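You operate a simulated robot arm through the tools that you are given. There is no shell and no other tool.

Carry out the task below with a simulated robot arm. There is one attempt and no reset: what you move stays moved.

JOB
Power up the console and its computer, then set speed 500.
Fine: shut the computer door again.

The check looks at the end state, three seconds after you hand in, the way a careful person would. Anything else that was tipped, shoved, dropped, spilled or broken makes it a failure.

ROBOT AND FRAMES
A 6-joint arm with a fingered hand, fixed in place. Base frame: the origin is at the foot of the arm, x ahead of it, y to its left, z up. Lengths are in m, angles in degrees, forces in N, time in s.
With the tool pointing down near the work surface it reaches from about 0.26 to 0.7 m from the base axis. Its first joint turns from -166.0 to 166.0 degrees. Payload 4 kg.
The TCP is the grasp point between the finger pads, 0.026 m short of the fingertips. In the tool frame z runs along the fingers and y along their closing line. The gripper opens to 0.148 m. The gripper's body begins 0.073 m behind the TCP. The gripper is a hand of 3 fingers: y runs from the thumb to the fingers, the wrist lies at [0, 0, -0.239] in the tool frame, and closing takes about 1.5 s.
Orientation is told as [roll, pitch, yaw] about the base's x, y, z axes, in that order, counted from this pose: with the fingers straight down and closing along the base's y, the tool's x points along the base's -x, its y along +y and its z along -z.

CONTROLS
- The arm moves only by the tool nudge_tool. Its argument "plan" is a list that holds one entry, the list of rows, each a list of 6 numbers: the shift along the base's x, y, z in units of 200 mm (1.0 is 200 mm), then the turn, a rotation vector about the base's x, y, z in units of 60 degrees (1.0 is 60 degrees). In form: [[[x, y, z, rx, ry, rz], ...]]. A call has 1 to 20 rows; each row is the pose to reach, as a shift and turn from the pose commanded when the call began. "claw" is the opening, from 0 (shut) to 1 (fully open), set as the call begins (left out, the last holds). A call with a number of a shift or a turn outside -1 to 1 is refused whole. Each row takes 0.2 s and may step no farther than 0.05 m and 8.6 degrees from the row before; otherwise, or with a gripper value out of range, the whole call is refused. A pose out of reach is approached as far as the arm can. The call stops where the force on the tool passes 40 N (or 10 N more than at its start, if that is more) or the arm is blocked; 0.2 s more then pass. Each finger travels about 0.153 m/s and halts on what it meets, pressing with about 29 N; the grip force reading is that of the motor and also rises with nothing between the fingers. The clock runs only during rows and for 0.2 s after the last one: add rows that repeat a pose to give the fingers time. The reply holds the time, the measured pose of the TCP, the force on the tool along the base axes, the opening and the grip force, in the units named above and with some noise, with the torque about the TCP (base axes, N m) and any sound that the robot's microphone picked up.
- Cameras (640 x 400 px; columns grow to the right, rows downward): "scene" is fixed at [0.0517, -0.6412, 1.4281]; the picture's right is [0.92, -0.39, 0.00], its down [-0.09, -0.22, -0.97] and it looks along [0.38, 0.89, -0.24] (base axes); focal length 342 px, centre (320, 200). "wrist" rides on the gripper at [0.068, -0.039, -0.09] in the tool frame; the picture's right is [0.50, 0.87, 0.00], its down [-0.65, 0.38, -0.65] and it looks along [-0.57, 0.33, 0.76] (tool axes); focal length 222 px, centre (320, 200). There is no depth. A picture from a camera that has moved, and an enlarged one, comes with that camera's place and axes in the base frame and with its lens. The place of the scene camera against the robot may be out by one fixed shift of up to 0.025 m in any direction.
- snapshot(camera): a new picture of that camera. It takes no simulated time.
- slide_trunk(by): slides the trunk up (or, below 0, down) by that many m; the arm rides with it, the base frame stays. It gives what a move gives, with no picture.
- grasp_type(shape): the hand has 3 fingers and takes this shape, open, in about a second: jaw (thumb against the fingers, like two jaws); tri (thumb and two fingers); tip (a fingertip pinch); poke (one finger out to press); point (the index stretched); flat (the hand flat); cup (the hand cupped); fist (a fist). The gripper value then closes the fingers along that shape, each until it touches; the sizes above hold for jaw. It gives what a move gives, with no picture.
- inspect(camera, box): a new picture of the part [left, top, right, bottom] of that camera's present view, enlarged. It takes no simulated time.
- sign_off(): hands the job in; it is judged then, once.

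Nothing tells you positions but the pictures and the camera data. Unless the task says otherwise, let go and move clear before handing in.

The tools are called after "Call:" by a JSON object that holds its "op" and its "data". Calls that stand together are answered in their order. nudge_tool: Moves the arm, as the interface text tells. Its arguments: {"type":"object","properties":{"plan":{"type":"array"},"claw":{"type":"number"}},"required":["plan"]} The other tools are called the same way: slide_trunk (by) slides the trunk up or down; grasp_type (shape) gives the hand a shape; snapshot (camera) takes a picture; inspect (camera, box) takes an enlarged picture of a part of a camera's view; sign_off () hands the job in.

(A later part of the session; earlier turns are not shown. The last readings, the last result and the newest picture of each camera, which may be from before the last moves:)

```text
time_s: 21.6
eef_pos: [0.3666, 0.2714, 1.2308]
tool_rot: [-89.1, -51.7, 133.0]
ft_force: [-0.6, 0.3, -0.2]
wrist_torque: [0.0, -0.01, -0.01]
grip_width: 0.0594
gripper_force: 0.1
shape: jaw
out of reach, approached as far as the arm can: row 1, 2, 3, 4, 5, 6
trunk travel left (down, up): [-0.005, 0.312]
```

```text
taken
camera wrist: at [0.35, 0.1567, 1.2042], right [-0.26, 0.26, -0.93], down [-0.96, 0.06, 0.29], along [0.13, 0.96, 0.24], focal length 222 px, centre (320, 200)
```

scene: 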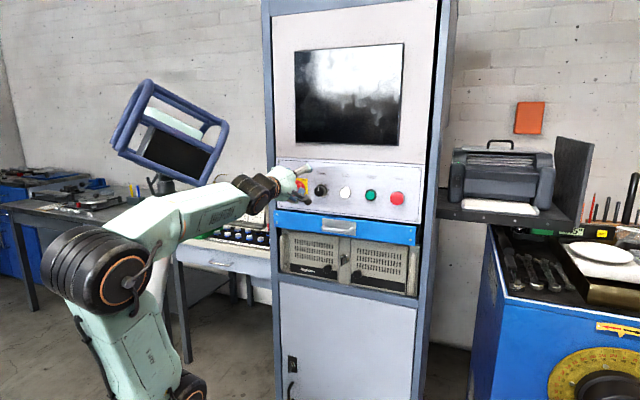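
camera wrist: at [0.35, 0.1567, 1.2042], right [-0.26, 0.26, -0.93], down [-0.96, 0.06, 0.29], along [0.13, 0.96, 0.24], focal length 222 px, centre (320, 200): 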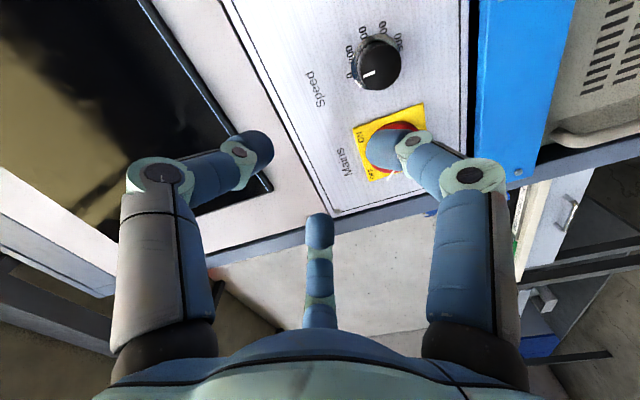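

The sideways move was cut short by the arm's wrist geometry, not by contact. I'll pitch the hand down first, then move right, to avoid that awkward configuration.

Call:
{"op": "nudge_tool", "data": {"plan": [[[0, 0, -0.06, -0.0982, 0.0982, 0], [0, 0, -0.12, -0.1964, 0.1964, 0], [0, 0, -0.18, -0.2946, 0.2946, 0], [0, 0, -0.24, -0.3929, 0.3929, 0], [0, 0, -0.3, -0.4911, 0.4911, 0], [0, 0, -0.36, -0.5893, 0.5893, 0]]]}}

Call:
{"op": "snapshot", "data": {"camera": "scene"}}

```text
time_s: 23.1
eef_pos: [0.4047, 0.1816, 1.1398]
tool_rot: [-27.3, -31.8, 91.5]
ft_force: [-0.4, -0.6, 0.3]
wrist_torque: [0.04, -0.02, 0.02]
grip_width: 0.0594
gripper_force: 0.1
shape: jaw
out of reach, approached as far as the arm can: row 1, 2, 3, 4, 5, 6
trunk travel left (down, up): [-0.005, 0.312]
```

```text
taken
```

scene: 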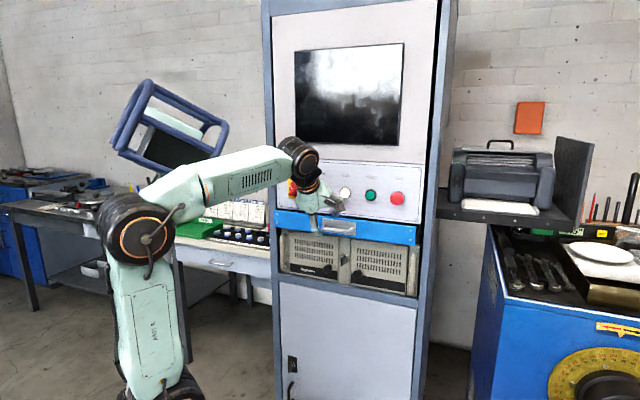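

The hand ended up pitched down and farther right than commanded, still clear of the cabinet. I'll hold still for a moment to confirm where it settles.

Call:
{"op": "nudge_tool", "data": {"plan": [[[0, 0, 0, 0, 0, 0], [0, 0, 0, 0, 0, 0]]]}}

Call:
{"op": "snapshot", "data": {"camera": "wrist"}}

```text
time_s: 23.6
eef_pos: [0.4046, 0.1818, 1.1388]
tool_rot: [-27.4, -31.7, 91.5]
ft_force: [0.4, 0.0, -0.7]
wrist_torque: [0.0, -0.05, 0.02]
grip_width: 0.0593
gripper_force: 0.0
shape: jaw
trunk travel left (down, up): [-0.005, 0.312]
```

```text
taken
camera wrist: at [0.4005, 0.0731, 1.1876], right [-0.76, -0.24, -0.6], down [-0.65, 0.32, 0.69], along [0.03, 0.92, -0.4], focal length 222 px, centre (320, 200)
```

wrist: 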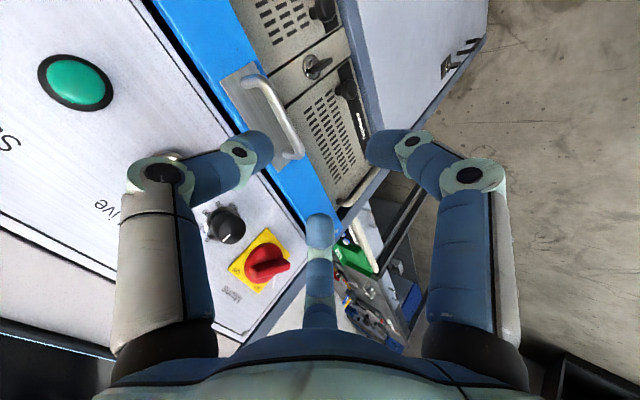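

It's stable. I'll move right, then raise the trunk with the arm held as it is.

Call:
{"op": "nudge_tool", "data": {"plan": [[[0.139, -0.077, 0.0375, 0, 0, 0], [0.278, -0.154, 0.075, 0, 0, 0], [0.416, -0.231, 0.1125, 0, 0, 0], [0.555, -0.3075, 0.15, 0, 0, 0]]]}}

Call:
{"op": "slide_trunk", "data": {"by": 0.3}}

Call:
{"op": "snapshot", "data": {"camera": "scene"}}

```text
time_s: 24.6
eef_pos: [0.5164, 0.1209, 1.1678]
tool_rot: [-27.4, -31.8, 91.5]
ft_force: [-0.6, 0.7, -0.8]
wrist_torque: [0.0, 0.01, 0.0]
grip_width: 0.0597
gripper_force: 0.1
shape: jaw
trunk travel left (down, up): [-0.005, 0.312]
```

```text
time_s: 27.6
eef_pos: [0.5166, 0.1221, 1.4688]
tool_rot: [-27.4, -31.8, 91.7]
ft_force: [0.2, 0.1, -0.4]
wrist_torque: [0.01, 0.0, -0.03]
grip_width: 0.0595
gripper_force: 0.0
shape: jaw
trunk travel left (down, up): [-0.305, 0.012]
```

```text
taken
```

scene: 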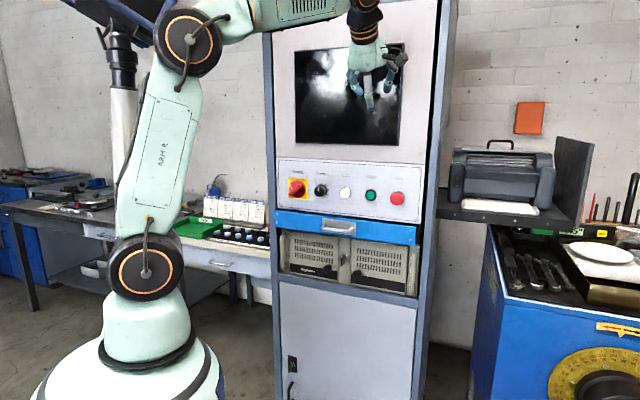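

I'm in front of the monitor, clear of everything, so I'll lower the hand along the cabinet in stages.

Call:
{"op": "nudge_tool", "data": {"plan": [[[0, 0, -0.2, 0, 0, 0], [0, 0, -0.4, 0, 0, 0], [0, 0, -0.6, 0, 0, 0], [0, 0, -0.8, 0, 0, 0], [0, 0, -1.0, 0, 0, 0]]]}}

Call:
{"op": "nudge_tool", "data": {"plan": [[[0, 0, -0.2, 0, 0, 0], [0, 0, -0.4, 0, 0, 0], [0, 0, -0.6, 0, 0, 0], [0, 0, -0.8, 0, 0, 0], [0, 0, -1.0, 0, 0, 0]]]}}

Call:
{"op": "snapshot", "data": {"camera": "scene"}}

```text
time_s: 28.9
eef_pos: [0.5177, 0.1236, 1.2674]
tool_rot: [-27.5, -31.9, 91.6]
ft_force: [-0.2, 0.2, 0.3]
wrist_torque: [0.01, -0.01, -0.01]
grip_width: 0.0595
gripper_force: 0.1
shape: jaw
trunk travel left (down, up): [-0.305, 0.012]
```

```text
time_s: 30.1
eef_pos: [0.5197, 0.1231, 1.0696]
tool_rot: [-27.3, -31.9, 91.4]
ft_force: [-0.2, 0.6, 0.1]
wrist_torque: [0.01, 0.0, 0.02]
grip_width: 0.0594
gripper_force: 0.0
shape: jaw
trunk travel left (down, up): [-0.305, 0.012]
```

```text
taken
```

scene: 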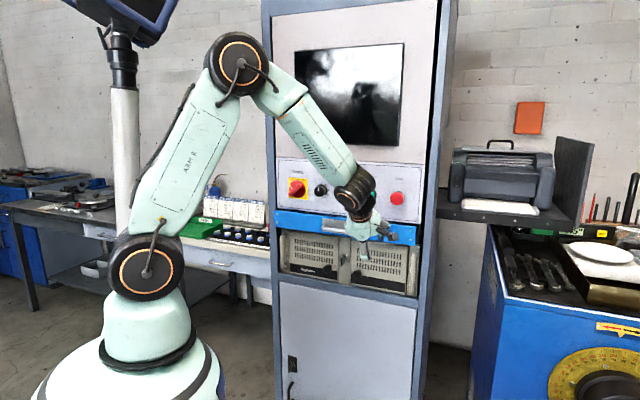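

The path is working well. I'll lower a little more, then bring the hand level with the doors.

Call:
{"op": "nudge_tool", "data": {"plan": [[[0, 0, -0.21, 0, 0, 0], [0, 0, -0.42, 0, 0, 0], [0, 0, -0.63, 0, 0, 0], [0, 0, -0.85, 0, 0, 0]]]}}

Call:
{"op": "nudge_tool", "data": {"plan": [[[-0.0177, -0.0177, 0, 0.0982, -0.0982, 0], [-0.0353, -0.0353, 0, 0.1964, -0.1964, 0], [-0.053, -0.053, 0, 0.2946, -0.2946, 0], [-0.0707, -0.0707, 0, 0.3929, -0.3929, 0], [-0.0883, -0.0883, 0, 0.4911, -0.4911, 0], [-0.106, -0.106, 0, 0.5893, -0.5893, 0]]]}}

Call:
{"op": "snapshot", "data": {"camera": "scene"}}

Call:
{"op": "snapshot", "data": {"camera": "wrist"}}

```text
time_s: 31.1
eef_pos: [0.5166, 0.1232, 0.8997]
tool_rot: [-27.4, -31.9, 91.5]
ft_force: [-0.1, -0.1, 0.0]
wrist_torque: [-0.01, 0.0, 0.02]
grip_width: 0.0595
gripper_force: 0.0
shape: jaw
trunk travel left (down, up): [-0.305, 0.012]
```

```text
time_s: 32.5
eef_pos: [0.4947, 0.1001, 0.9]
tool_rot: [-91.9, -52.0, 137.8]
ft_force: [-0.1, 0.1, -0.1]
wrist_torque: [0.02, -0.01, -0.02]
grip_width: 0.0592
gripper_force: 0.1
shape: jaw
trunk travel left (down, up): [-0.305, 0.012]
```

```text
taken
```

scene: 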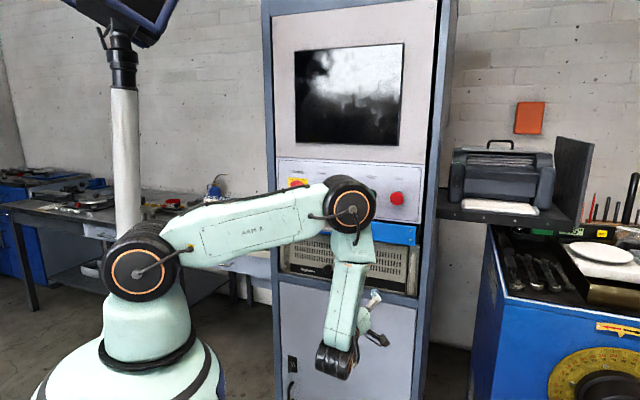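

```text
taken
camera wrist: at [0.4852, -0.013, 0.8697], right [-0.26, 0.27, -0.93], down [-0.96, 0.01, 0.27], along [0.08, 0.96, 0.26], focal length 222 px, centre (320, 200)
```

wrist: 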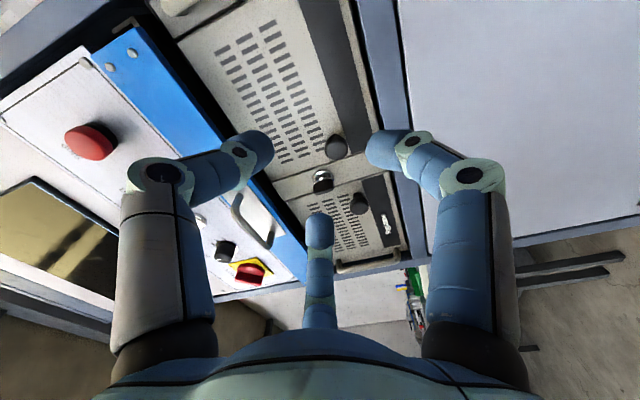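

The hand is now level with the doors. I'll zoom in from here to locate the knobs and key precisely.

Call:
{"op": "inspect", "data": {"camera": "wrist", "box": [270, 110, 430, 270]}}

Call:
{"op": "inspect", "data": {"camera": "wrist", "box": [160, 0, 400, 150]}}

```text
2.50 times, centred on (350, 190) of wrist
camera zoom: at [0.4852, -0.013, 0.8697], right [-0.26, 0.27, -0.93], down [-0.96, 0.01, 0.27], along [0.08, 0.96, 0.26], focal length 555 px, centre (245, 225)
```

zoom: 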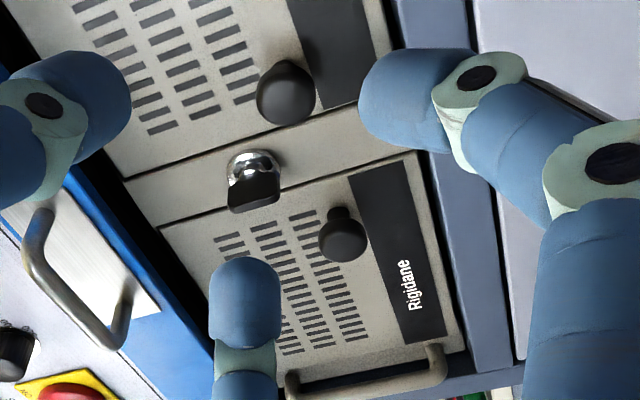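

```text
2.67 times, centred on (280, 75) of wrist
camera zoom: at [0.4852, -0.013, 0.8697], right [-0.26, 0.27, -0.93], down [-0.96, 0.01, 0.27], along [0.08, 0.96, 0.26], focal length 592 px, centre (427, 533)
```

zoom: 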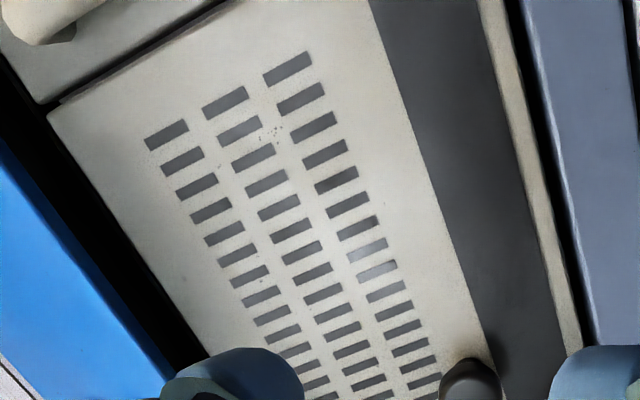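

The left knob is at about s=0.118, z=0.904 (x≈0.49, y≈0.32) and the key is at about s=0.17, z=0.94. I'll pitch the hand up slightly, roll it so no finger points at the key, and move in front of the left door knob.

Call:
{"op": "nudge_tool", "data": {"plan": [[[0, 0, 0, 0.0707, -0.0707, 0], [0, 0, 0, 0.1414, -0.1414, 0]]]}}

Call:
{"op": "nudge_tool", "data": {"plan": [[[-0.0367, 0.1065, 0.0019, 0.0865, 0.0865, 0.026], [-0.0734, 0.213, 0.0038, 0.1729, 0.1729, 0.052], [-0.11, 0.3195, 0.0056, 0.2594, 0.2594, 0.078], [-0.1468, 0.426, 0.0075, 0.3459, 0.3459, 0.104], [-0.1834, 0.5325, 0.0094, 0.4323, 0.4323, 0.13], [-0.22, 0.639, 0.0113, 0.5188, 0.5188, 0.156], [-0.2568, 0.7455, 0.0131, 0.6052, 0.6052, 0.182], [-0.2935, 0.852, 0.015, 0.6917, 0.6917, 0.2079]]]}}

Call:
{"op": "snapshot", "data": {"camera": "wrist"}}

Call:
{"op": "snapshot", "data": {"camera": "scene"}}

```text
time_s: 33.0
eef_pos: [0.4954, 0.1016, 0.8988]
tool_rot: [-110.4, -49.8, 152.3]
ft_force: [-0.7, 0.7, 0.1]
wrist_torque: [0.0, 0.01, -0.03]
grip_width: 0.0594
gripper_force: 0.0
shape: jaw
trunk travel left (down, up): [-0.305, 0.012]
```

```text
time_s: 34.9
eef_pos: [0.4595, 0.2778, 0.9047]
tool_rot: [122.3, -64.4, -74.7]
ft_force: [-0.4, 0.0, 0.6]
wrist_torque: [-0.03, 0.05, -0.02]
grip_width: 0.0594
gripper_force: 0.1
shape: jaw
out of reach, approached as far as the arm can: row 5, 6, 7, 8
trunk travel left (down, up): [-0.305, 0.012]
```

```text
taken
camera wrist: at [0.4159, 0.2217, 0.8107], right [-0.68, 0.72, -0.14], down [-0.65, -0.5, 0.58], along [0.35, 0.48, 0.8], focal length 222 px, centre (320, 200)
```

wrist: 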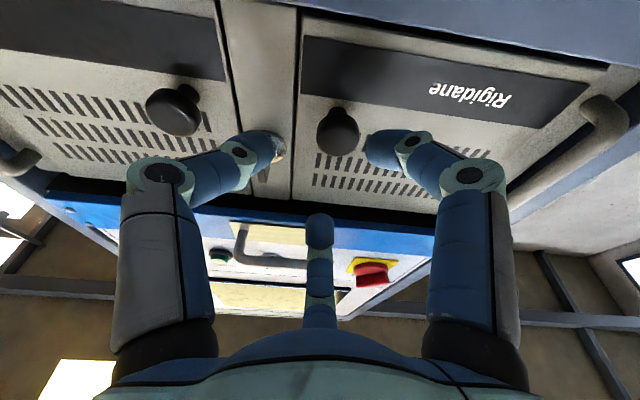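

```text
taken
```

scene: 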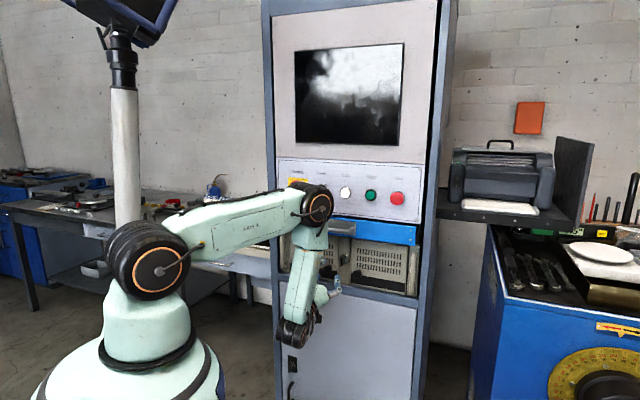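

I'm about 5 cm in front of the left knob, centred within about 1 cm. I'll narrow the fingers, correct the alignment with a bit more upward pitch, and check again before advancing.

Call:
{"op": "nudge_tool", "data": {"plan": [[[-0.0195, 0.0195, -0.0193, 0.0389, -0.0389, 0], [-0.039, 0.039, -0.0385, 0.0778, -0.0778, 0], [-0.039, 0.039, -0.0385, 0.0778, -0.0778, 0]]], "claw": 0.3}}

Call:
{"op": "inspect", "data": {"camera": "wrist", "box": [200, 60, 440, 220]}}

Call:
{"op": "inspect", "data": {"camera": "scene", "box": [280, 230, 380, 310]}}

```text
time_s: 35.4
eef_pos: [0.4841, 0.2935, 0.8963]
tool_rot: [130.2, -61.8, -81.7]
ft_force: [-1.2, -0.3, -1.0]
wrist_torque: [-0.03, 0.02, 0.05]
grip_width: 0.0454
gripper_force: 0.1
shape: jaw
out of reach, approached as far as the arm can: row 1, 2
trunk travel left (down, up): [-0.305, 0.012]
stopped in row 2: the force on the tool passed its limit at 45 N (the readings are from after the stop); the commanded pose is now the measured one
```

```text
2.50 times, centred on (320, 140) of wrist
camera zoom: at [0.447, 0.243, 0.7962], right [-0.67, 0.73, -0.13], down [-0.67, -0.53, 0.51], along [0.31, 0.43, 0.85], focal length 555 px, centre (320, 350)
```

zoom: 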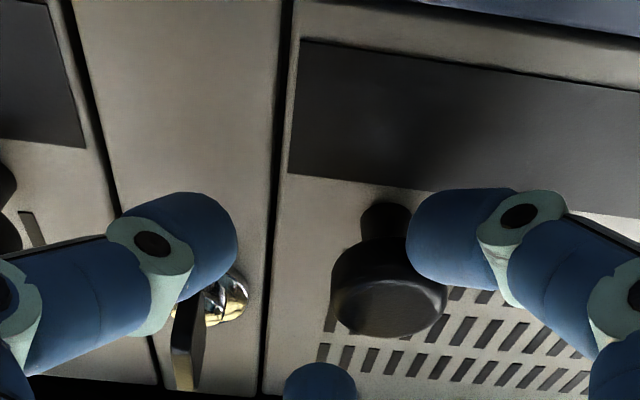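

```text
5.00 times, centred on (330, 270) of scene
camera zoom: at [0.0517, -0.6412, 1.4281], right [0.92, -0.39, 0.0], down [-0.09, -0.22, -0.97], along [0.38, 0.89, -0.24], focal length 1712 px, centre (270, -150)
```

zoom: 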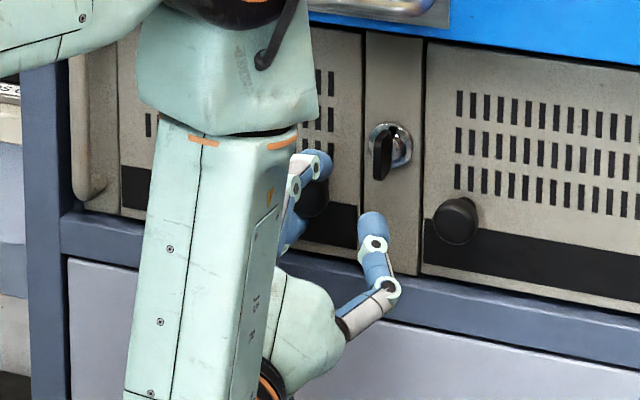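

The hand drifted forward at a reach limit and a finger touched the side of the knob; the move stopped and the force is back to near zero. I'll back off while levelling the hand, then re-centre on the knob.

Call:
{"op": "nudge_tool", "data": {"plan": [[[-0.0283, -0.0283, 0.01, -0.0589, 0.0589, 0], [-0.0566, -0.0566, 0.02, -0.1178, 0.1178, 0], [-0.0884, -0.0884, 0.0285, -0.1768, 0.1768, 0], [-0.1184, -0.0584, 0.0285, -0.1768, 0.1768, 0], [-0.1485, -0.0283, 0.0285, -0.1768, 0.1768, 0]]]}}

Call:
{"op": "inspect", "data": {"camera": "wrist", "box": [200, 60, 440, 220]}}

Call:
{"op": "inspect", "data": {"camera": "scene", "box": [280, 230, 380, 310]}}

```text
time_s: 36.6
eef_pos: [0.4532, 0.286, 0.902]
tool_rot: [97.4, -67.4, -51.8]
ft_force: [-0.1, -0.6, 0.6]
wrist_torque: [0.0, 0.01, -0.03]
grip_width: 0.0447
gripper_force: 0.1
shape: jaw
trunk travel left (down, up): [-0.305, 0.012]
```

```text
2.50 times, centred on (320, 140) of wrist
camera zoom: at [0.399, 0.2191, 0.8215], right [-0.7, 0.7, -0.13], down [-0.56, -0.42, 0.72], along [0.45, 0.57, 0.68], focal length 555 px, centre (320, 350)
```

zoom: 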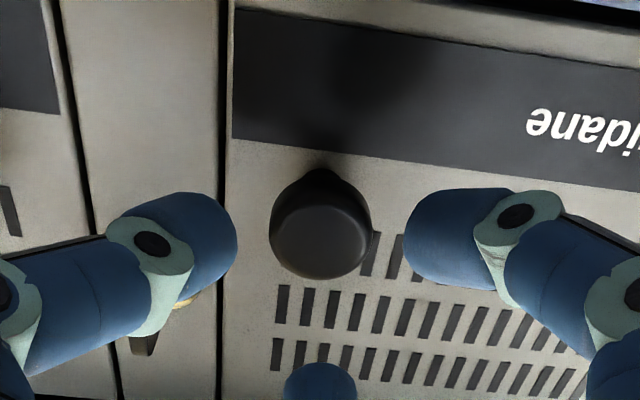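

```text
5.00 times, centred on (330, 270) of scene
camera zoom: at [0.0517, -0.6412, 1.4281], right [0.92, -0.39, 0.0], down [-0.09, -0.22, -0.97], along [0.38, 0.89, -0.24], focal length 1712 px, centre (270, -150)
```

zoom: 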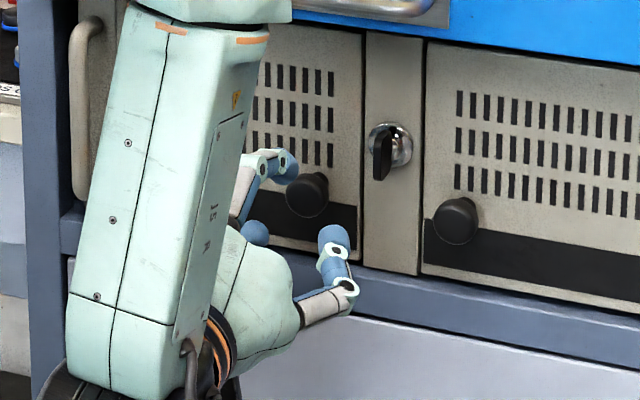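

I'm centred on the knob (s=0.118, z=0.902). I'll advance to straddle it, then close.

Call:
{"op": "nudge_tool", "data": {"plan": [[[0.0471, 0.0471, 0, 0, 0, 0], [0.0943, 0.0943, 0, 0, 0, 0], [0.1414, 0.1414, 0, 0, 0, 0]]]}}

Call:
{"op": "nudge_tool", "data": {"plan": [[[0, 0, 0, 0, 0, 0], [0, 0, 0, 0, 0, 0], [0, 0, 0, 0, 0, 0], [0, 0, 0, 0, 0, 0]]], "claw": 0.0}}

Call:
{"op": "inspect", "data": {"camera": "wrist", "box": [200, 60, 440, 220]}}

Call:
{"op": "inspect", "data": {"camera": "scene", "box": [280, 230, 380, 310]}}

```text
time_s: 37.4
eef_pos: [0.4824, 0.3153, 0.9024]
tool_rot: [97.3, -67.5, -51.7]
ft_force: [0.3, 0.3, -0.6]
wrist_torque: [0.01, 0.01, -0.02]
grip_width: 0.0447
gripper_force: 0.3
shape: jaw
trunk travel left (down, up): [-0.305, 0.012]
```

```text
time_s: 38.4
eef_pos: [0.4841, 0.3169, 0.9014]
tool_rot: [97.4, -67.6, -51.8]
ft_force: [15.5, 13.5, 3.0]
wrist_torque: [-0.03, -0.01, 0.06]
grip_width: 0.0138
gripper_force: 28.9
shape: jaw
trunk travel left (down, up): [-0.305, 0.012]
```

```text
2.50 times, centred on (320, 140) of wrist
camera zoom: at [0.4295, 0.2489, 0.8208], right [-0.7, 0.7, -0.13], down [-0.56, -0.42, 0.72], along [0.45, 0.57, 0.68], focal length 555 px, centre (320, 350)
```

zoom: 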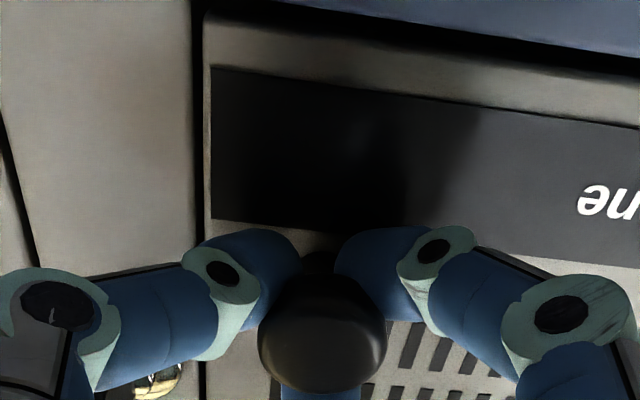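

```text
5.00 times, centred on (330, 270) of scene
camera zoom: at [0.0517, -0.6412, 1.4281], right [0.92, -0.39, 0.0], down [-0.09, -0.22, -0.97], along [0.38, 0.89, -0.24], focal length 1712 px, centre (270, -150)
```

zoom: 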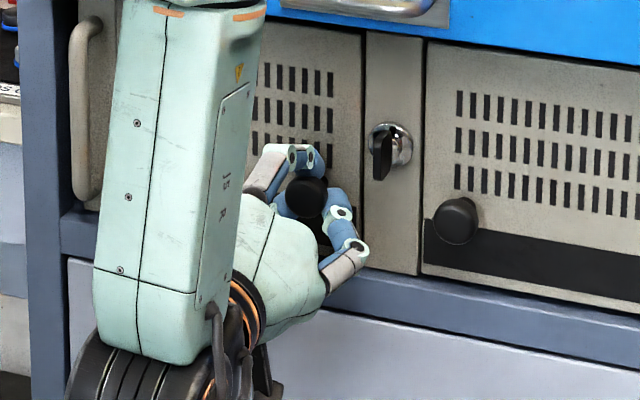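

The fingers have closed behind the knob's head (width 14 mm). I'll pull gently along a small left-hinged arc and watch the force to see whether the door is free.

Call:
{"op": "nudge_tool", "data": {"plan": [[[-0.0237, -0.0152, 0, 0, 0, -0.0333], [-0.0477, -0.0293, 0, 0, 0, -0.0667], [-0.0721, -0.0431, 0, 0, 0, -0.1], [-0.0972, -0.0562, 0, 0, 0, -0.1333]]]}}

Call:
{"op": "inspect", "data": {"camera": "scene", "box": [270, 220, 390, 310]}}

Call:
{"op": "snapshot", "data": {"camera": "wrist"}}

```text
time_s: 38.8
eef_pos: [0.4822, 0.3156, 0.9019]
tool_rot: [97.9, -67.7, -54.0]
ft_force: [28.1, 24.4, -5.0]
wrist_torque: [-0.04, 0.16, 0.16]
grip_width: 0.0126
gripper_force: 28.9
shape: jaw
trunk travel left (down, up): [-0.305, 0.012]
stopped in row 2: the force on the tool passed its limit at 44 N (the readings are from after the stop); the commanded pose is now the measured one
```

```text
4.44 times, centred on (330, 265) of scene
camera zoom: at [0.0517, -0.6412, 1.4281], right [0.92, -0.39, 0.0], down [-0.09, -0.22, -0.97], along [0.38, 0.89, -0.24], focal length 1522 px, centre (276, -89)
```

zoom: 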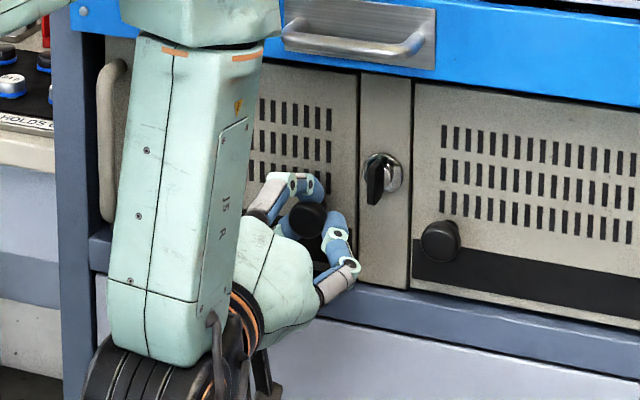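

```text
taken
camera wrist: at [0.4265, 0.2504, 0.8212], right [-0.68, 0.72, -0.14], down [-0.57, -0.4, 0.71], along [0.46, 0.56, 0.69], focal length 222 px, centre (320, 200)
```

wrist: 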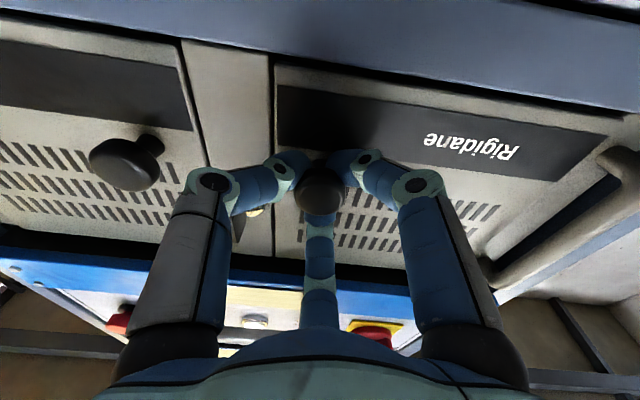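

The door didn't give at over 40 N, so it's locked, latched or fixed. I'll release, back off slightly and test the right door the same way before considering the key.

Call:
{"op": "nudge_tool", "data": {"plan": [[[0, 0, 0, 0, 0, 0], [0, 0, 0, 0, 0, 0], [0, 0, 0, 0, 0, 0]]], "claw": 0.3}}

Call:
{"op": "nudge_tool", "data": {"plan": [[[-0.0471, -0.0471, 0, 0, 0, 0.0125], [-0.0943, -0.0943, 0, 0, 0, 0.025], [-0.1414, -0.1414, 0, 0, 0, 0.037]]]}}

Call:
{"op": "inspect", "data": {"camera": "wrist", "box": [100, 30, 440, 230]}}

```text
time_s: 39.6
eef_pos: [0.4799, 0.313, 0.9036]
tool_rot: [97.8, -67.5, -54.0]
ft_force: [0.2, 0.8, 1.1]
wrist_torque: [0.0, 0.02, 0.04]
grip_width: 0.0443
gripper_force: 0.0
shape: jaw
trunk travel left (down, up): [-0.305, 0.012]
```

```text
time_s: 40.4
eef_pos: [0.4512, 0.284, 0.903]
tool_rot: [98.0, -67.6, -51.8]
ft_force: [-0.6, -0.5, -0.8]
wrist_torque: [0.02, -0.04, -0.04]
grip_width: 0.0443
gripper_force: 0.0
shape: jaw
trunk travel left (down, up): [-0.305, 0.012]
```

```text
1.88 times, centred on (270, 130) of wrist
camera zoom: at [0.3986, 0.2172, 0.8219], right [-0.7, 0.7, -0.13], down [-0.56, -0.42, 0.71], along [0.44, 0.58, 0.69], focal length 418 px, centre (414, 332)
```

zoom: 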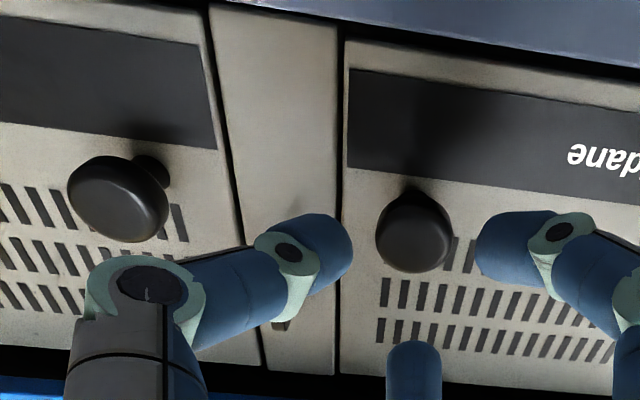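

The left door hasn't shifted. I'll move across to the right door's knob, keeping the fingertips clear of the key.

Call:
{"op": "nudge_tool", "data": {"plan": [[[0.088, -0.0966, 0, 0, 0, 0], [0.1755, -0.1933, 0, 0, 0, 0], [0.263, -0.29, 0, 0, 0, 0], [0.351, -0.3865, 0, 0, 0, 0]]]}}

Call:
{"op": "inspect", "data": {"camera": "wrist", "box": [200, 60, 440, 220]}}

Call:
{"op": "inspect", "data": {"camera": "scene", "box": [270, 220, 430, 320]}}

```text
time_s: 41.4
eef_pos: [0.5206, 0.2081, 0.902]
tool_rot: [98.1, -67.6, -51.8]
ft_force: [-0.4, -0.6, 0.3]
wrist_torque: [-0.03, 0.0, 0.01]
grip_width: 0.044
gripper_force: 0.0
shape: jaw
trunk travel left (down, up): [-0.305, 0.012]
```

```text
2.50 times, centred on (320, 140) of wrist
camera zoom: at [0.4681, 0.1407, 0.8221], right [-0.7, 0.7, -0.13], down [-0.56, -0.42, 0.71], along [0.44, 0.58, 0.69], focal length 555 px, centre (320, 350)
```

zoom: 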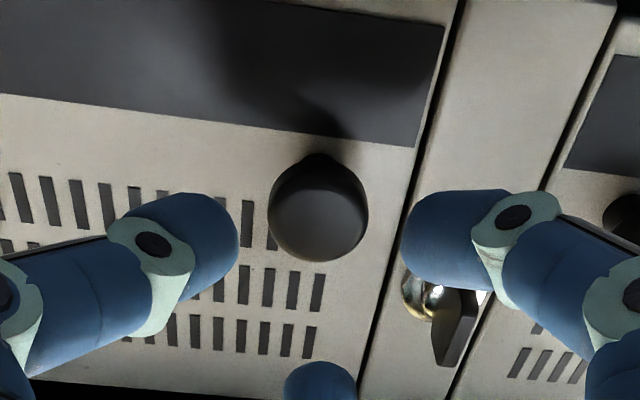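

```text
4.00 times, centred on (350, 270) of scene
camera zoom: at [0.0517, -0.6412, 1.4281], right [0.92, -0.39, 0.0], down [-0.09, -0.22, -0.97], along [0.38, 0.89, -0.24], focal length 1370 px, centre (200, -80)
```

zoom: 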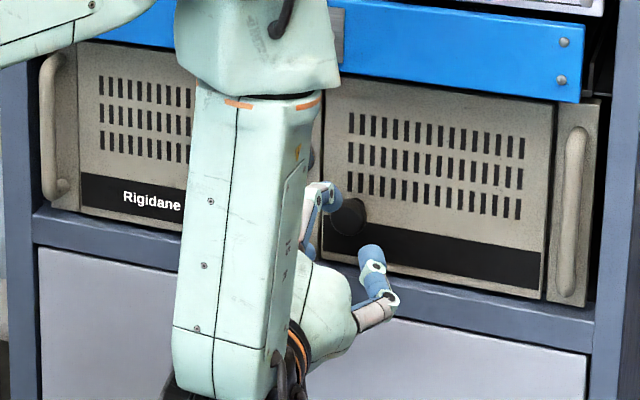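

I'm centred on the right knob, so I'll advance and close on it.

Call:
{"op": "nudge_tool", "data": {"plan": [[[0.0424, 0.0424, 0, 0, 0, 0], [0.0848, 0.0848, 0, 0, 0, 0], [0.1272, 0.1272, 0, 0, 0, 0], [0.1697, 0.1697, 0, 0, 0, 0]]]}}

Call:
{"op": "nudge_tool", "data": {"plan": [[[0, 0, 0, 0, 0, 0], [0, 0, 0, 0, 0, 0], [0, 0, 0, 0, 0, 0], [0, 0, 0, 0, 0, 0]]], "claw": 0.0}}

Call:
{"op": "inspect", "data": {"camera": "wrist", "box": [200, 60, 440, 220]}}

```text
time_s: 42.4
eef_pos: [0.5557, 0.2431, 0.9027]
tool_rot: [98.0, -67.6, -51.7]
ft_force: [0.1, -1.0, -0.2]
wrist_torque: [0.02, 0.0, -0.01]
grip_width: 0.0439
gripper_force: 0.1
shape: jaw
trunk travel left (down, up): [-0.305, 0.012]
```

```text
time_s: 43.4
eef_pos: [0.5549, 0.2422, 0.9037]
tool_rot: [98.0, -67.6, -51.9]
ft_force: [1.5, 2.8, -0.1]
wrist_torque: [0.03, -0.07, 0.38]
grip_width: 0.0159
gripper_force: 29.1
shape: jaw
trunk travel left (down, up): [-0.305, 0.012]
```

```text
2.50 times, centred on (320, 140) of wrist
camera zoom: at [0.5016, 0.1743, 0.8224], right [-0.7, 0.7, -0.14], down [-0.56, -0.42, 0.71], along [0.44, 0.58, 0.69], focal length 555 px, centre (320, 350)
```

zoom: 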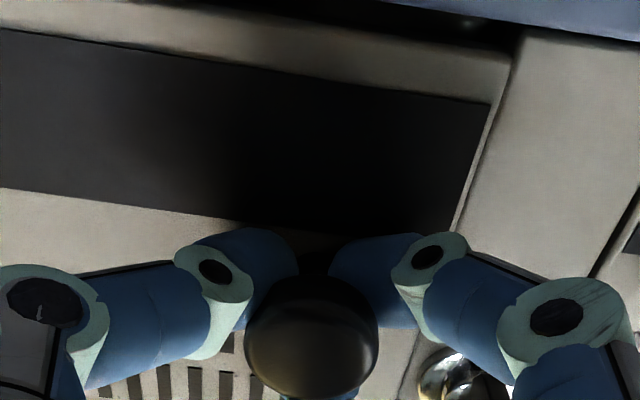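

The force is low and the door's edge seems to have come away from the centre strip, so the right door looks free. I'll check from the scene camera.

Call:
{"op": "inspect", "data": {"camera": "scene", "box": [320, 220, 430, 310]}}

Call:
{"op": "snapshot", "data": {"camera": "wrist"}}

```text
4.44 times, centred on (375, 265) of scene
camera zoom: at [0.0517, -0.6412, 1.4281], right [0.92, -0.39, 0.0], down [-0.09, -0.22, -0.97], along [0.38, 0.89, -0.24], focal length 1522 px, centre (76, -89)
```

zoom: 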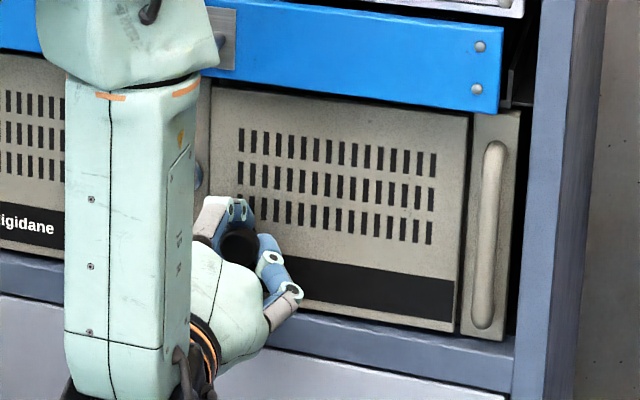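

```text
taken
camera wrist: at [0.5016, 0.1743, 0.8224], right [-0.7, 0.7, -0.14], down [-0.56, -0.42, 0.71], along [0.44, 0.58, 0.69], focal length 222 px, centre (320, 200)
```

wrist: 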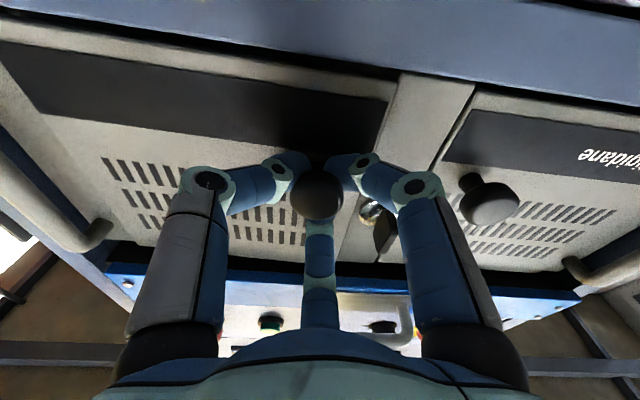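

The right door has come slightly proud, so it opens and is likely hinged on its right edge. I'll pull along that arc, about 12° first.

Call:
{"op": "nudge_tool", "data": {"plan": [[[-0.0262, -0.0467, 0, 0, 0, 0.0667], [-0.0488, -0.0962, 0, 0, 0, 0.1333], [-0.0679, -0.1471, 0, 0, 0, 0.2]]]}}

Call:
{"op": "inspect", "data": {"camera": "scene", "box": [320, 220, 430, 310]}}

Call:
{"op": "snapshot", "data": {"camera": "wrist"}}

```text
time_s: 44.2
eef_pos: [0.5402, 0.2136, 0.9033]
tool_rot: [98.0, -67.5, -39.9]
ft_force: [-3.8, 3.7, 1.7]
wrist_torque: [0.13, -0.08, 0.5]
grip_width: 0.0154
gripper_force: 29.2
shape: jaw
trunk travel left (down, up): [-0.305, 0.012]
```

```text
4.44 times, centred on (375, 265) of scene
camera zoom: at [0.0517, -0.6412, 1.4281], right [0.92, -0.39, 0.0], down [-0.09, -0.22, -0.97], along [0.38, 0.89, -0.24], focal length 1522 px, centre (76, -89)
```

zoom: 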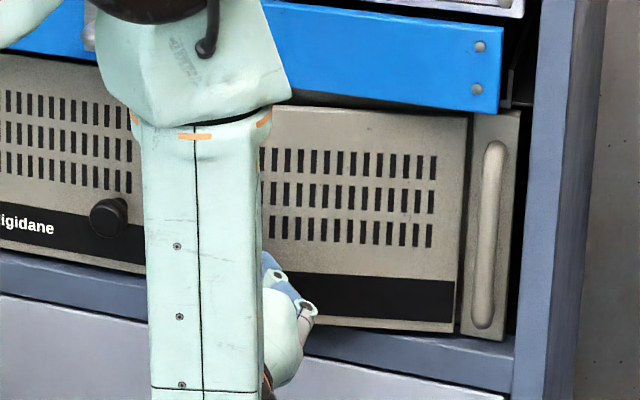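

```text
taken
camera wrist: at [0.5029, 0.1353, 0.822], right [-0.83, 0.54, -0.14], down [-0.46, -0.53, 0.71], along [0.31, 0.66, 0.69], focal length 222 px, centre (320, 200)
```

wrist: 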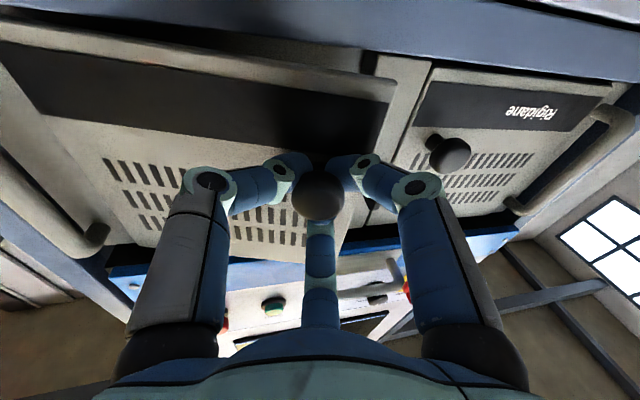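

The door swings freely on a right-hand hinge with only about 5 N of force. I'll keep pulling along the arc.

Call:
{"op": "nudge_tool", "data": {"plan": [[[-0.0156, -0.0516, 0, 0, 0, 0.0667], [-0.0276, -0.1047, 0, 0, 0, 0.1333], [-0.0357, -0.158, 0, 0, 0, 0.2], [-0.0403, -0.2121, 0, 0, 0, 0.2667], [-0.0407, -0.2662, 0, 0, 0, 0.3333], [-0.0378, -0.32, 0, 0, 0, 0.4]]]}}

Call:
{"op": "snapshot", "data": {"camera": "scene"}}

Call:
{"op": "snapshot", "data": {"camera": "wrist"}}

```text
time_s: 45.6
eef_pos: [0.5317, 0.148, 0.9037]
tool_rot: [98.0, -67.6, -15.7]
ft_force: [-18.8, 4.2, -7.6]
wrist_torque: [0.0, 0.04, 0.74]
grip_width: 0.0149
gripper_force: 29.3
shape: jaw
trunk travel left (down, up): [-0.305, 0.012]
```

```text
taken
```

scene: 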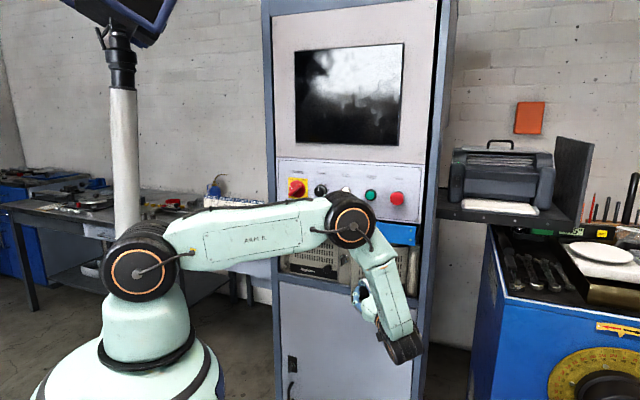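

```text
taken
camera wrist: at [0.5298, 0.0627, 0.8225], right [-0.98, 0.15, -0.14], down [-0.2, -0.67, 0.71], along [0.02, 0.73, 0.69], focal length 222 px, centre (320, 200)
```

wrist: 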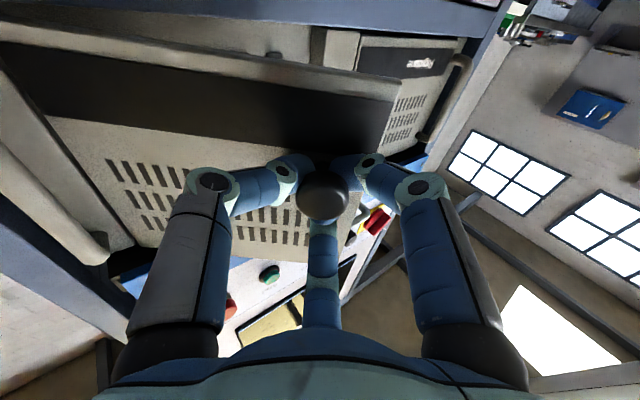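

The door is about 34° open; the side force says the true hinge is slightly farther right than I assumed. I'll continue with a corrected arc and less yaw.

Call:
{"op": "nudge_tool", "data": {"plan": [[[-0.0159, -0.0746, 0, 0, 0, 0.03], [-0.0092, -0.1329, 0, 0, 0, 0.06], [0.0021, -0.1909, 0, 0, 0, 0.09], [0.0173, -0.2478, 0, 0, 0, 0.13]]]}}

Call:
{"op": "snapshot", "data": {"camera": "scene"}}

Call:
{"op": "snapshot", "data": {"camera": "wrist"}}

```text
time_s: 46.6
eef_pos: [0.5377, 0.0987, 0.903]
tool_rot: [98.0, -67.6, -8.0]
ft_force: [-6.1, 4.6, -4.7]
wrist_torque: [-0.03, -0.06, 1.1]
grip_width: 0.0144
gripper_force: 28.9
shape: jaw
trunk travel left (down, up): [-0.305, 0.012]
```

```text
taken
```

scene: 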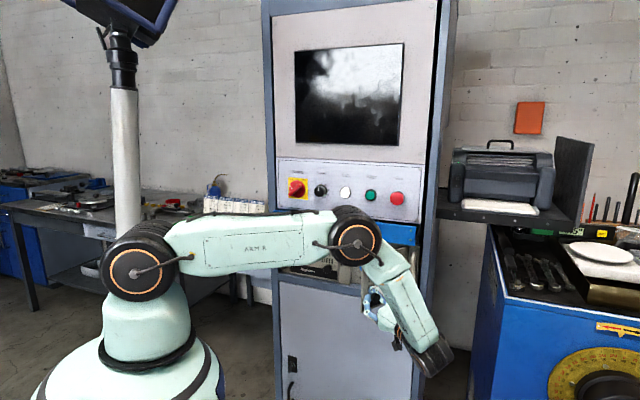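

```text
taken
camera wrist: at [0.5465, 0.0136, 0.8224], right [-0.99, 0.02, -0.14], down [-0.11, -0.69, 0.71], along [-0.08, 0.72, 0.69], focal length 222 px, centre (320, 200)
```

wrist: 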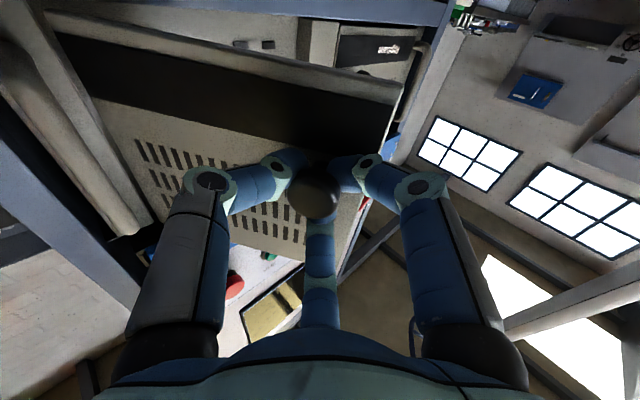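

The door is about 50° open and I can see something inside. I'll zoom in on the interior.

Call:
{"op": "inspect", "data": {"camera": "wrist", "box": [160, 10, 400, 110]}}

Call:
{"op": "inspect", "data": {"camera": "scene", "box": [340, 230, 430, 300]}}

```text
2.67 times, centred on (280, 60) of wrist
camera zoom: at [0.5465, 0.0136, 0.8224], right [-0.99, 0.02, -0.14], down [-0.11, -0.69, 0.71], along [-0.08, 0.72, 0.69], focal length 592 px, centre (427, 573)
```

zoom: 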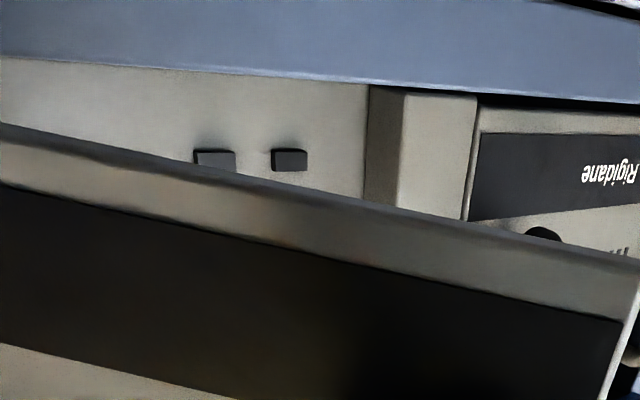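

```text
5.71 times, centred on (385, 265) of scene
camera zoom: at [0.0517, -0.6412, 1.4281], right [0.92, -0.39, 0.0], down [-0.09, -0.22, -0.97], along [0.38, 0.89, -0.24], focal length 1957 px, centre (-51, -171)
```

zoom: 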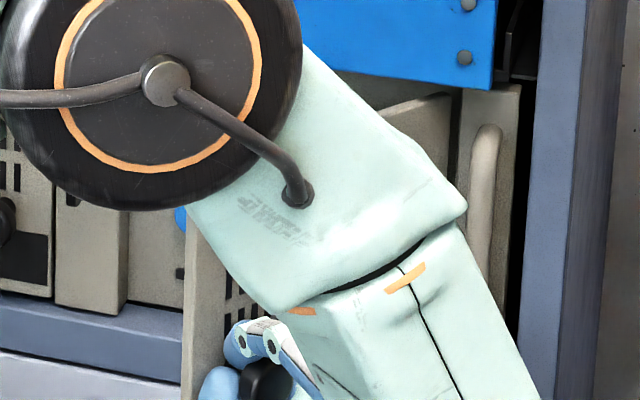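

Behind the door is a recessed panel with small dark items on it. I'll release the knob and back off, so I can swing the door wider from the edge.

Call:
{"op": "nudge_tool", "data": {"plan": [[[0, 0, 0, 0, 0, 0], [0, 0, 0, 0, 0, 0], [0, 0, 0, 0, 0, 0]]], "claw": 0.3}}

Call:
{"op": "nudge_tool", "data": {"plan": [[[0.0063, -0.0597, 0, 0, 0, -0.05], [0.0126, -0.1193, 0, 0, 0, -0.1], [0.019, -0.179, 0, 0, 0, -0.1667]]]}}

Call:
{"op": "snapshot", "data": {"camera": "wrist"}}

Call:
{"op": "snapshot", "data": {"camera": "scene"}}

```text
time_s: 47.4
eef_pos: [0.5375, 0.0978, 0.903]
tool_rot: [98.1, -67.7, -8.2]
ft_force: [0.3, 0.7, 0.5]
wrist_torque: [0.01, -0.02, 0.01]
grip_width: 0.044
gripper_force: 0.1
shape: jaw
trunk travel left (down, up): [-0.305, 0.012]
```

```text
time_s: 48.2
eef_pos: [0.5409, 0.0627, 0.9033]
tool_rot: [98.0, -67.6, -18.1]
ft_force: [-0.2, -0.1, 0.9]
wrist_torque: [0.0, 0.01, -0.03]
grip_width: 0.0439
gripper_force: 0.1
shape: jaw
trunk travel left (down, up): [-0.305, 0.012]
```

```text
taken
camera wrist: at [0.5345, -0.023, 0.8222], right [-0.97, 0.19, -0.13], down [-0.23, -0.66, 0.71], along [0.05, 0.72, 0.69], focal length 222 px, centre (320, 200)
```

wrist: 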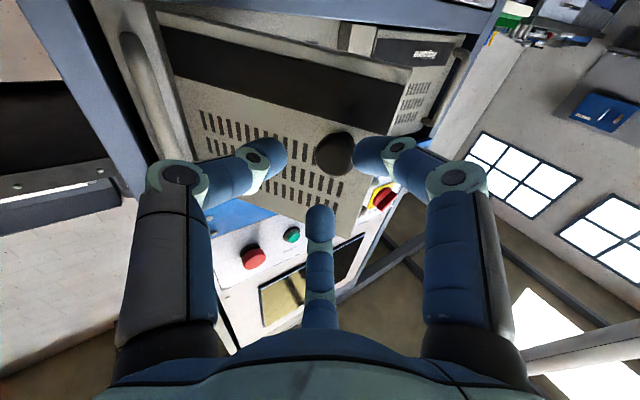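

```text
taken
```

scene: 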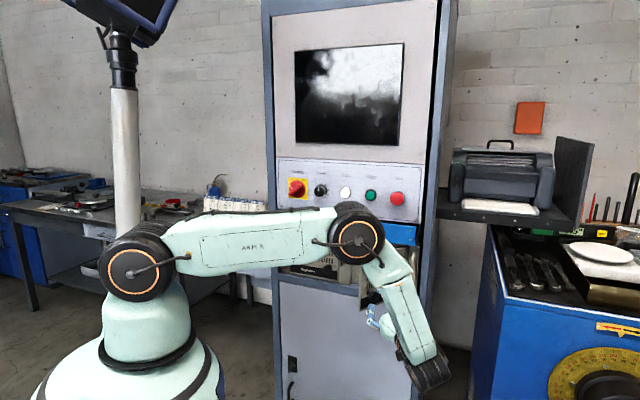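

The door stays where I left it. I'll move the hand left around the door's free edge.

Call:
{"op": "nudge_tool", "data": {"plan": [[[-0.168, 0.0018, 0, 0, 0, -0.03], [-0.3359, 0.0035, 0, 0, 0, -0.07], [-0.442, 0.1096, 0, 0, 0, -0.12], [-0.548, 0.2157, 0, 0, 0, -0.17], [-0.6541, 0.3217, 0, 0, 0, -0.2333]]]}}

Call:
{"op": "snapshot", "data": {"camera": "wrist"}}

Call:
{"op": "snapshot", "data": {"camera": "scene"}}

```text
time_s: 49.4
eef_pos: [0.4108, 0.1273, 0.9025]
tool_rot: [97.9, -67.5, -32.0]
ft_force: [0.8, -0.1, 0.3]
wrist_torque: [-0.04, -0.01, 0.0]
grip_width: 0.0443
gripper_force: 0.1
shape: jaw
trunk travel left (down, up): [-0.305, 0.012]
```

```text
taken
camera wrist: at [0.3836, 0.0465, 0.8225], right [-0.9, 0.42, -0.14], down [-0.38, -0.59, 0.71], along [0.22, 0.69, 0.69], focal length 222 px, centre (320, 200)
```

wrist: 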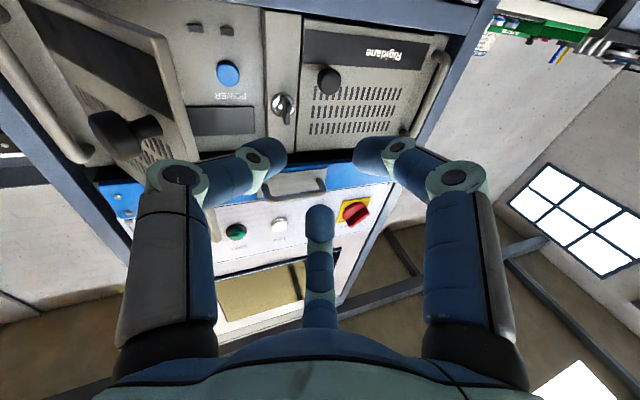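

```text
taken
```

scene: 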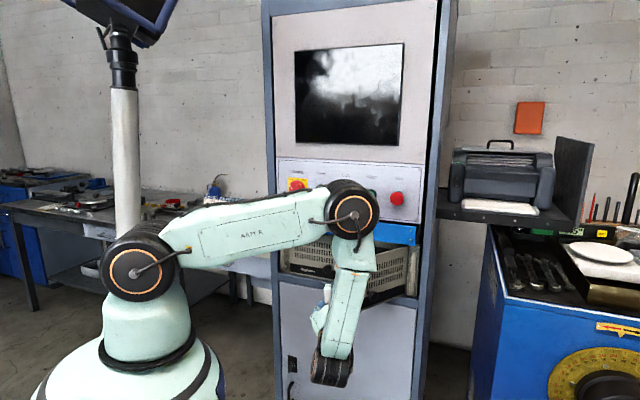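

Behind the right door there is a blue button labelled POWER. I'll zoom in on it.

Call:
{"op": "inspect", "data": {"camera": "wrist", "box": [80, 0, 320, 160]}}

Call:
{"op": "inspect", "data": {"camera": "wrist", "box": [180, 10, 280, 120]}}

Call:
{"op": "inspect", "data": {"camera": "scene", "box": [340, 225, 430, 305]}}

```text
2.50 times, centred on (200, 80) of wrist
camera zoom: at [0.3836, 0.0465, 0.8225], right [-0.9, 0.42, -0.14], down [-0.38, -0.59, 0.71], along [0.22, 0.69, 0.69], focal length 555 px, centre (620, 500)
```

zoom: 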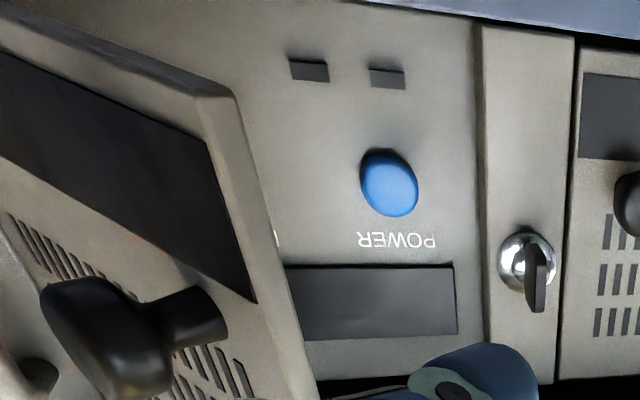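

```text
3.64 times, centred on (230, 65) of wrist
camera zoom: at [0.3836, 0.0465, 0.8225], right [-0.9, 0.42, -0.14], down [-0.38, -0.59, 0.71], along [0.22, 0.69, 0.69], focal length 808 px, centre (647, 691)
```

zoom: 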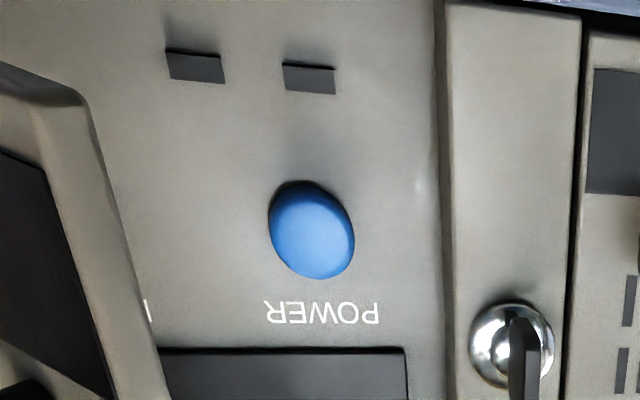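

```text
5.00 times, centred on (385, 265) of scene
camera zoom: at [0.0517, -0.6412, 1.4281], right [0.92, -0.39, 0.0], down [-0.09, -0.22, -0.97], along [0.38, 0.89, -0.24], focal length 1712 px, centre (-5, -125)
```

zoom: 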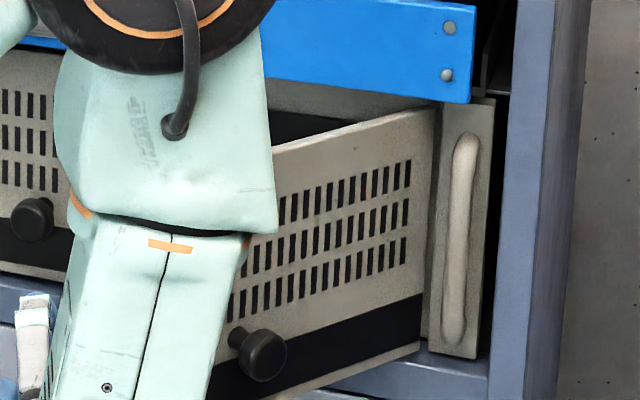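

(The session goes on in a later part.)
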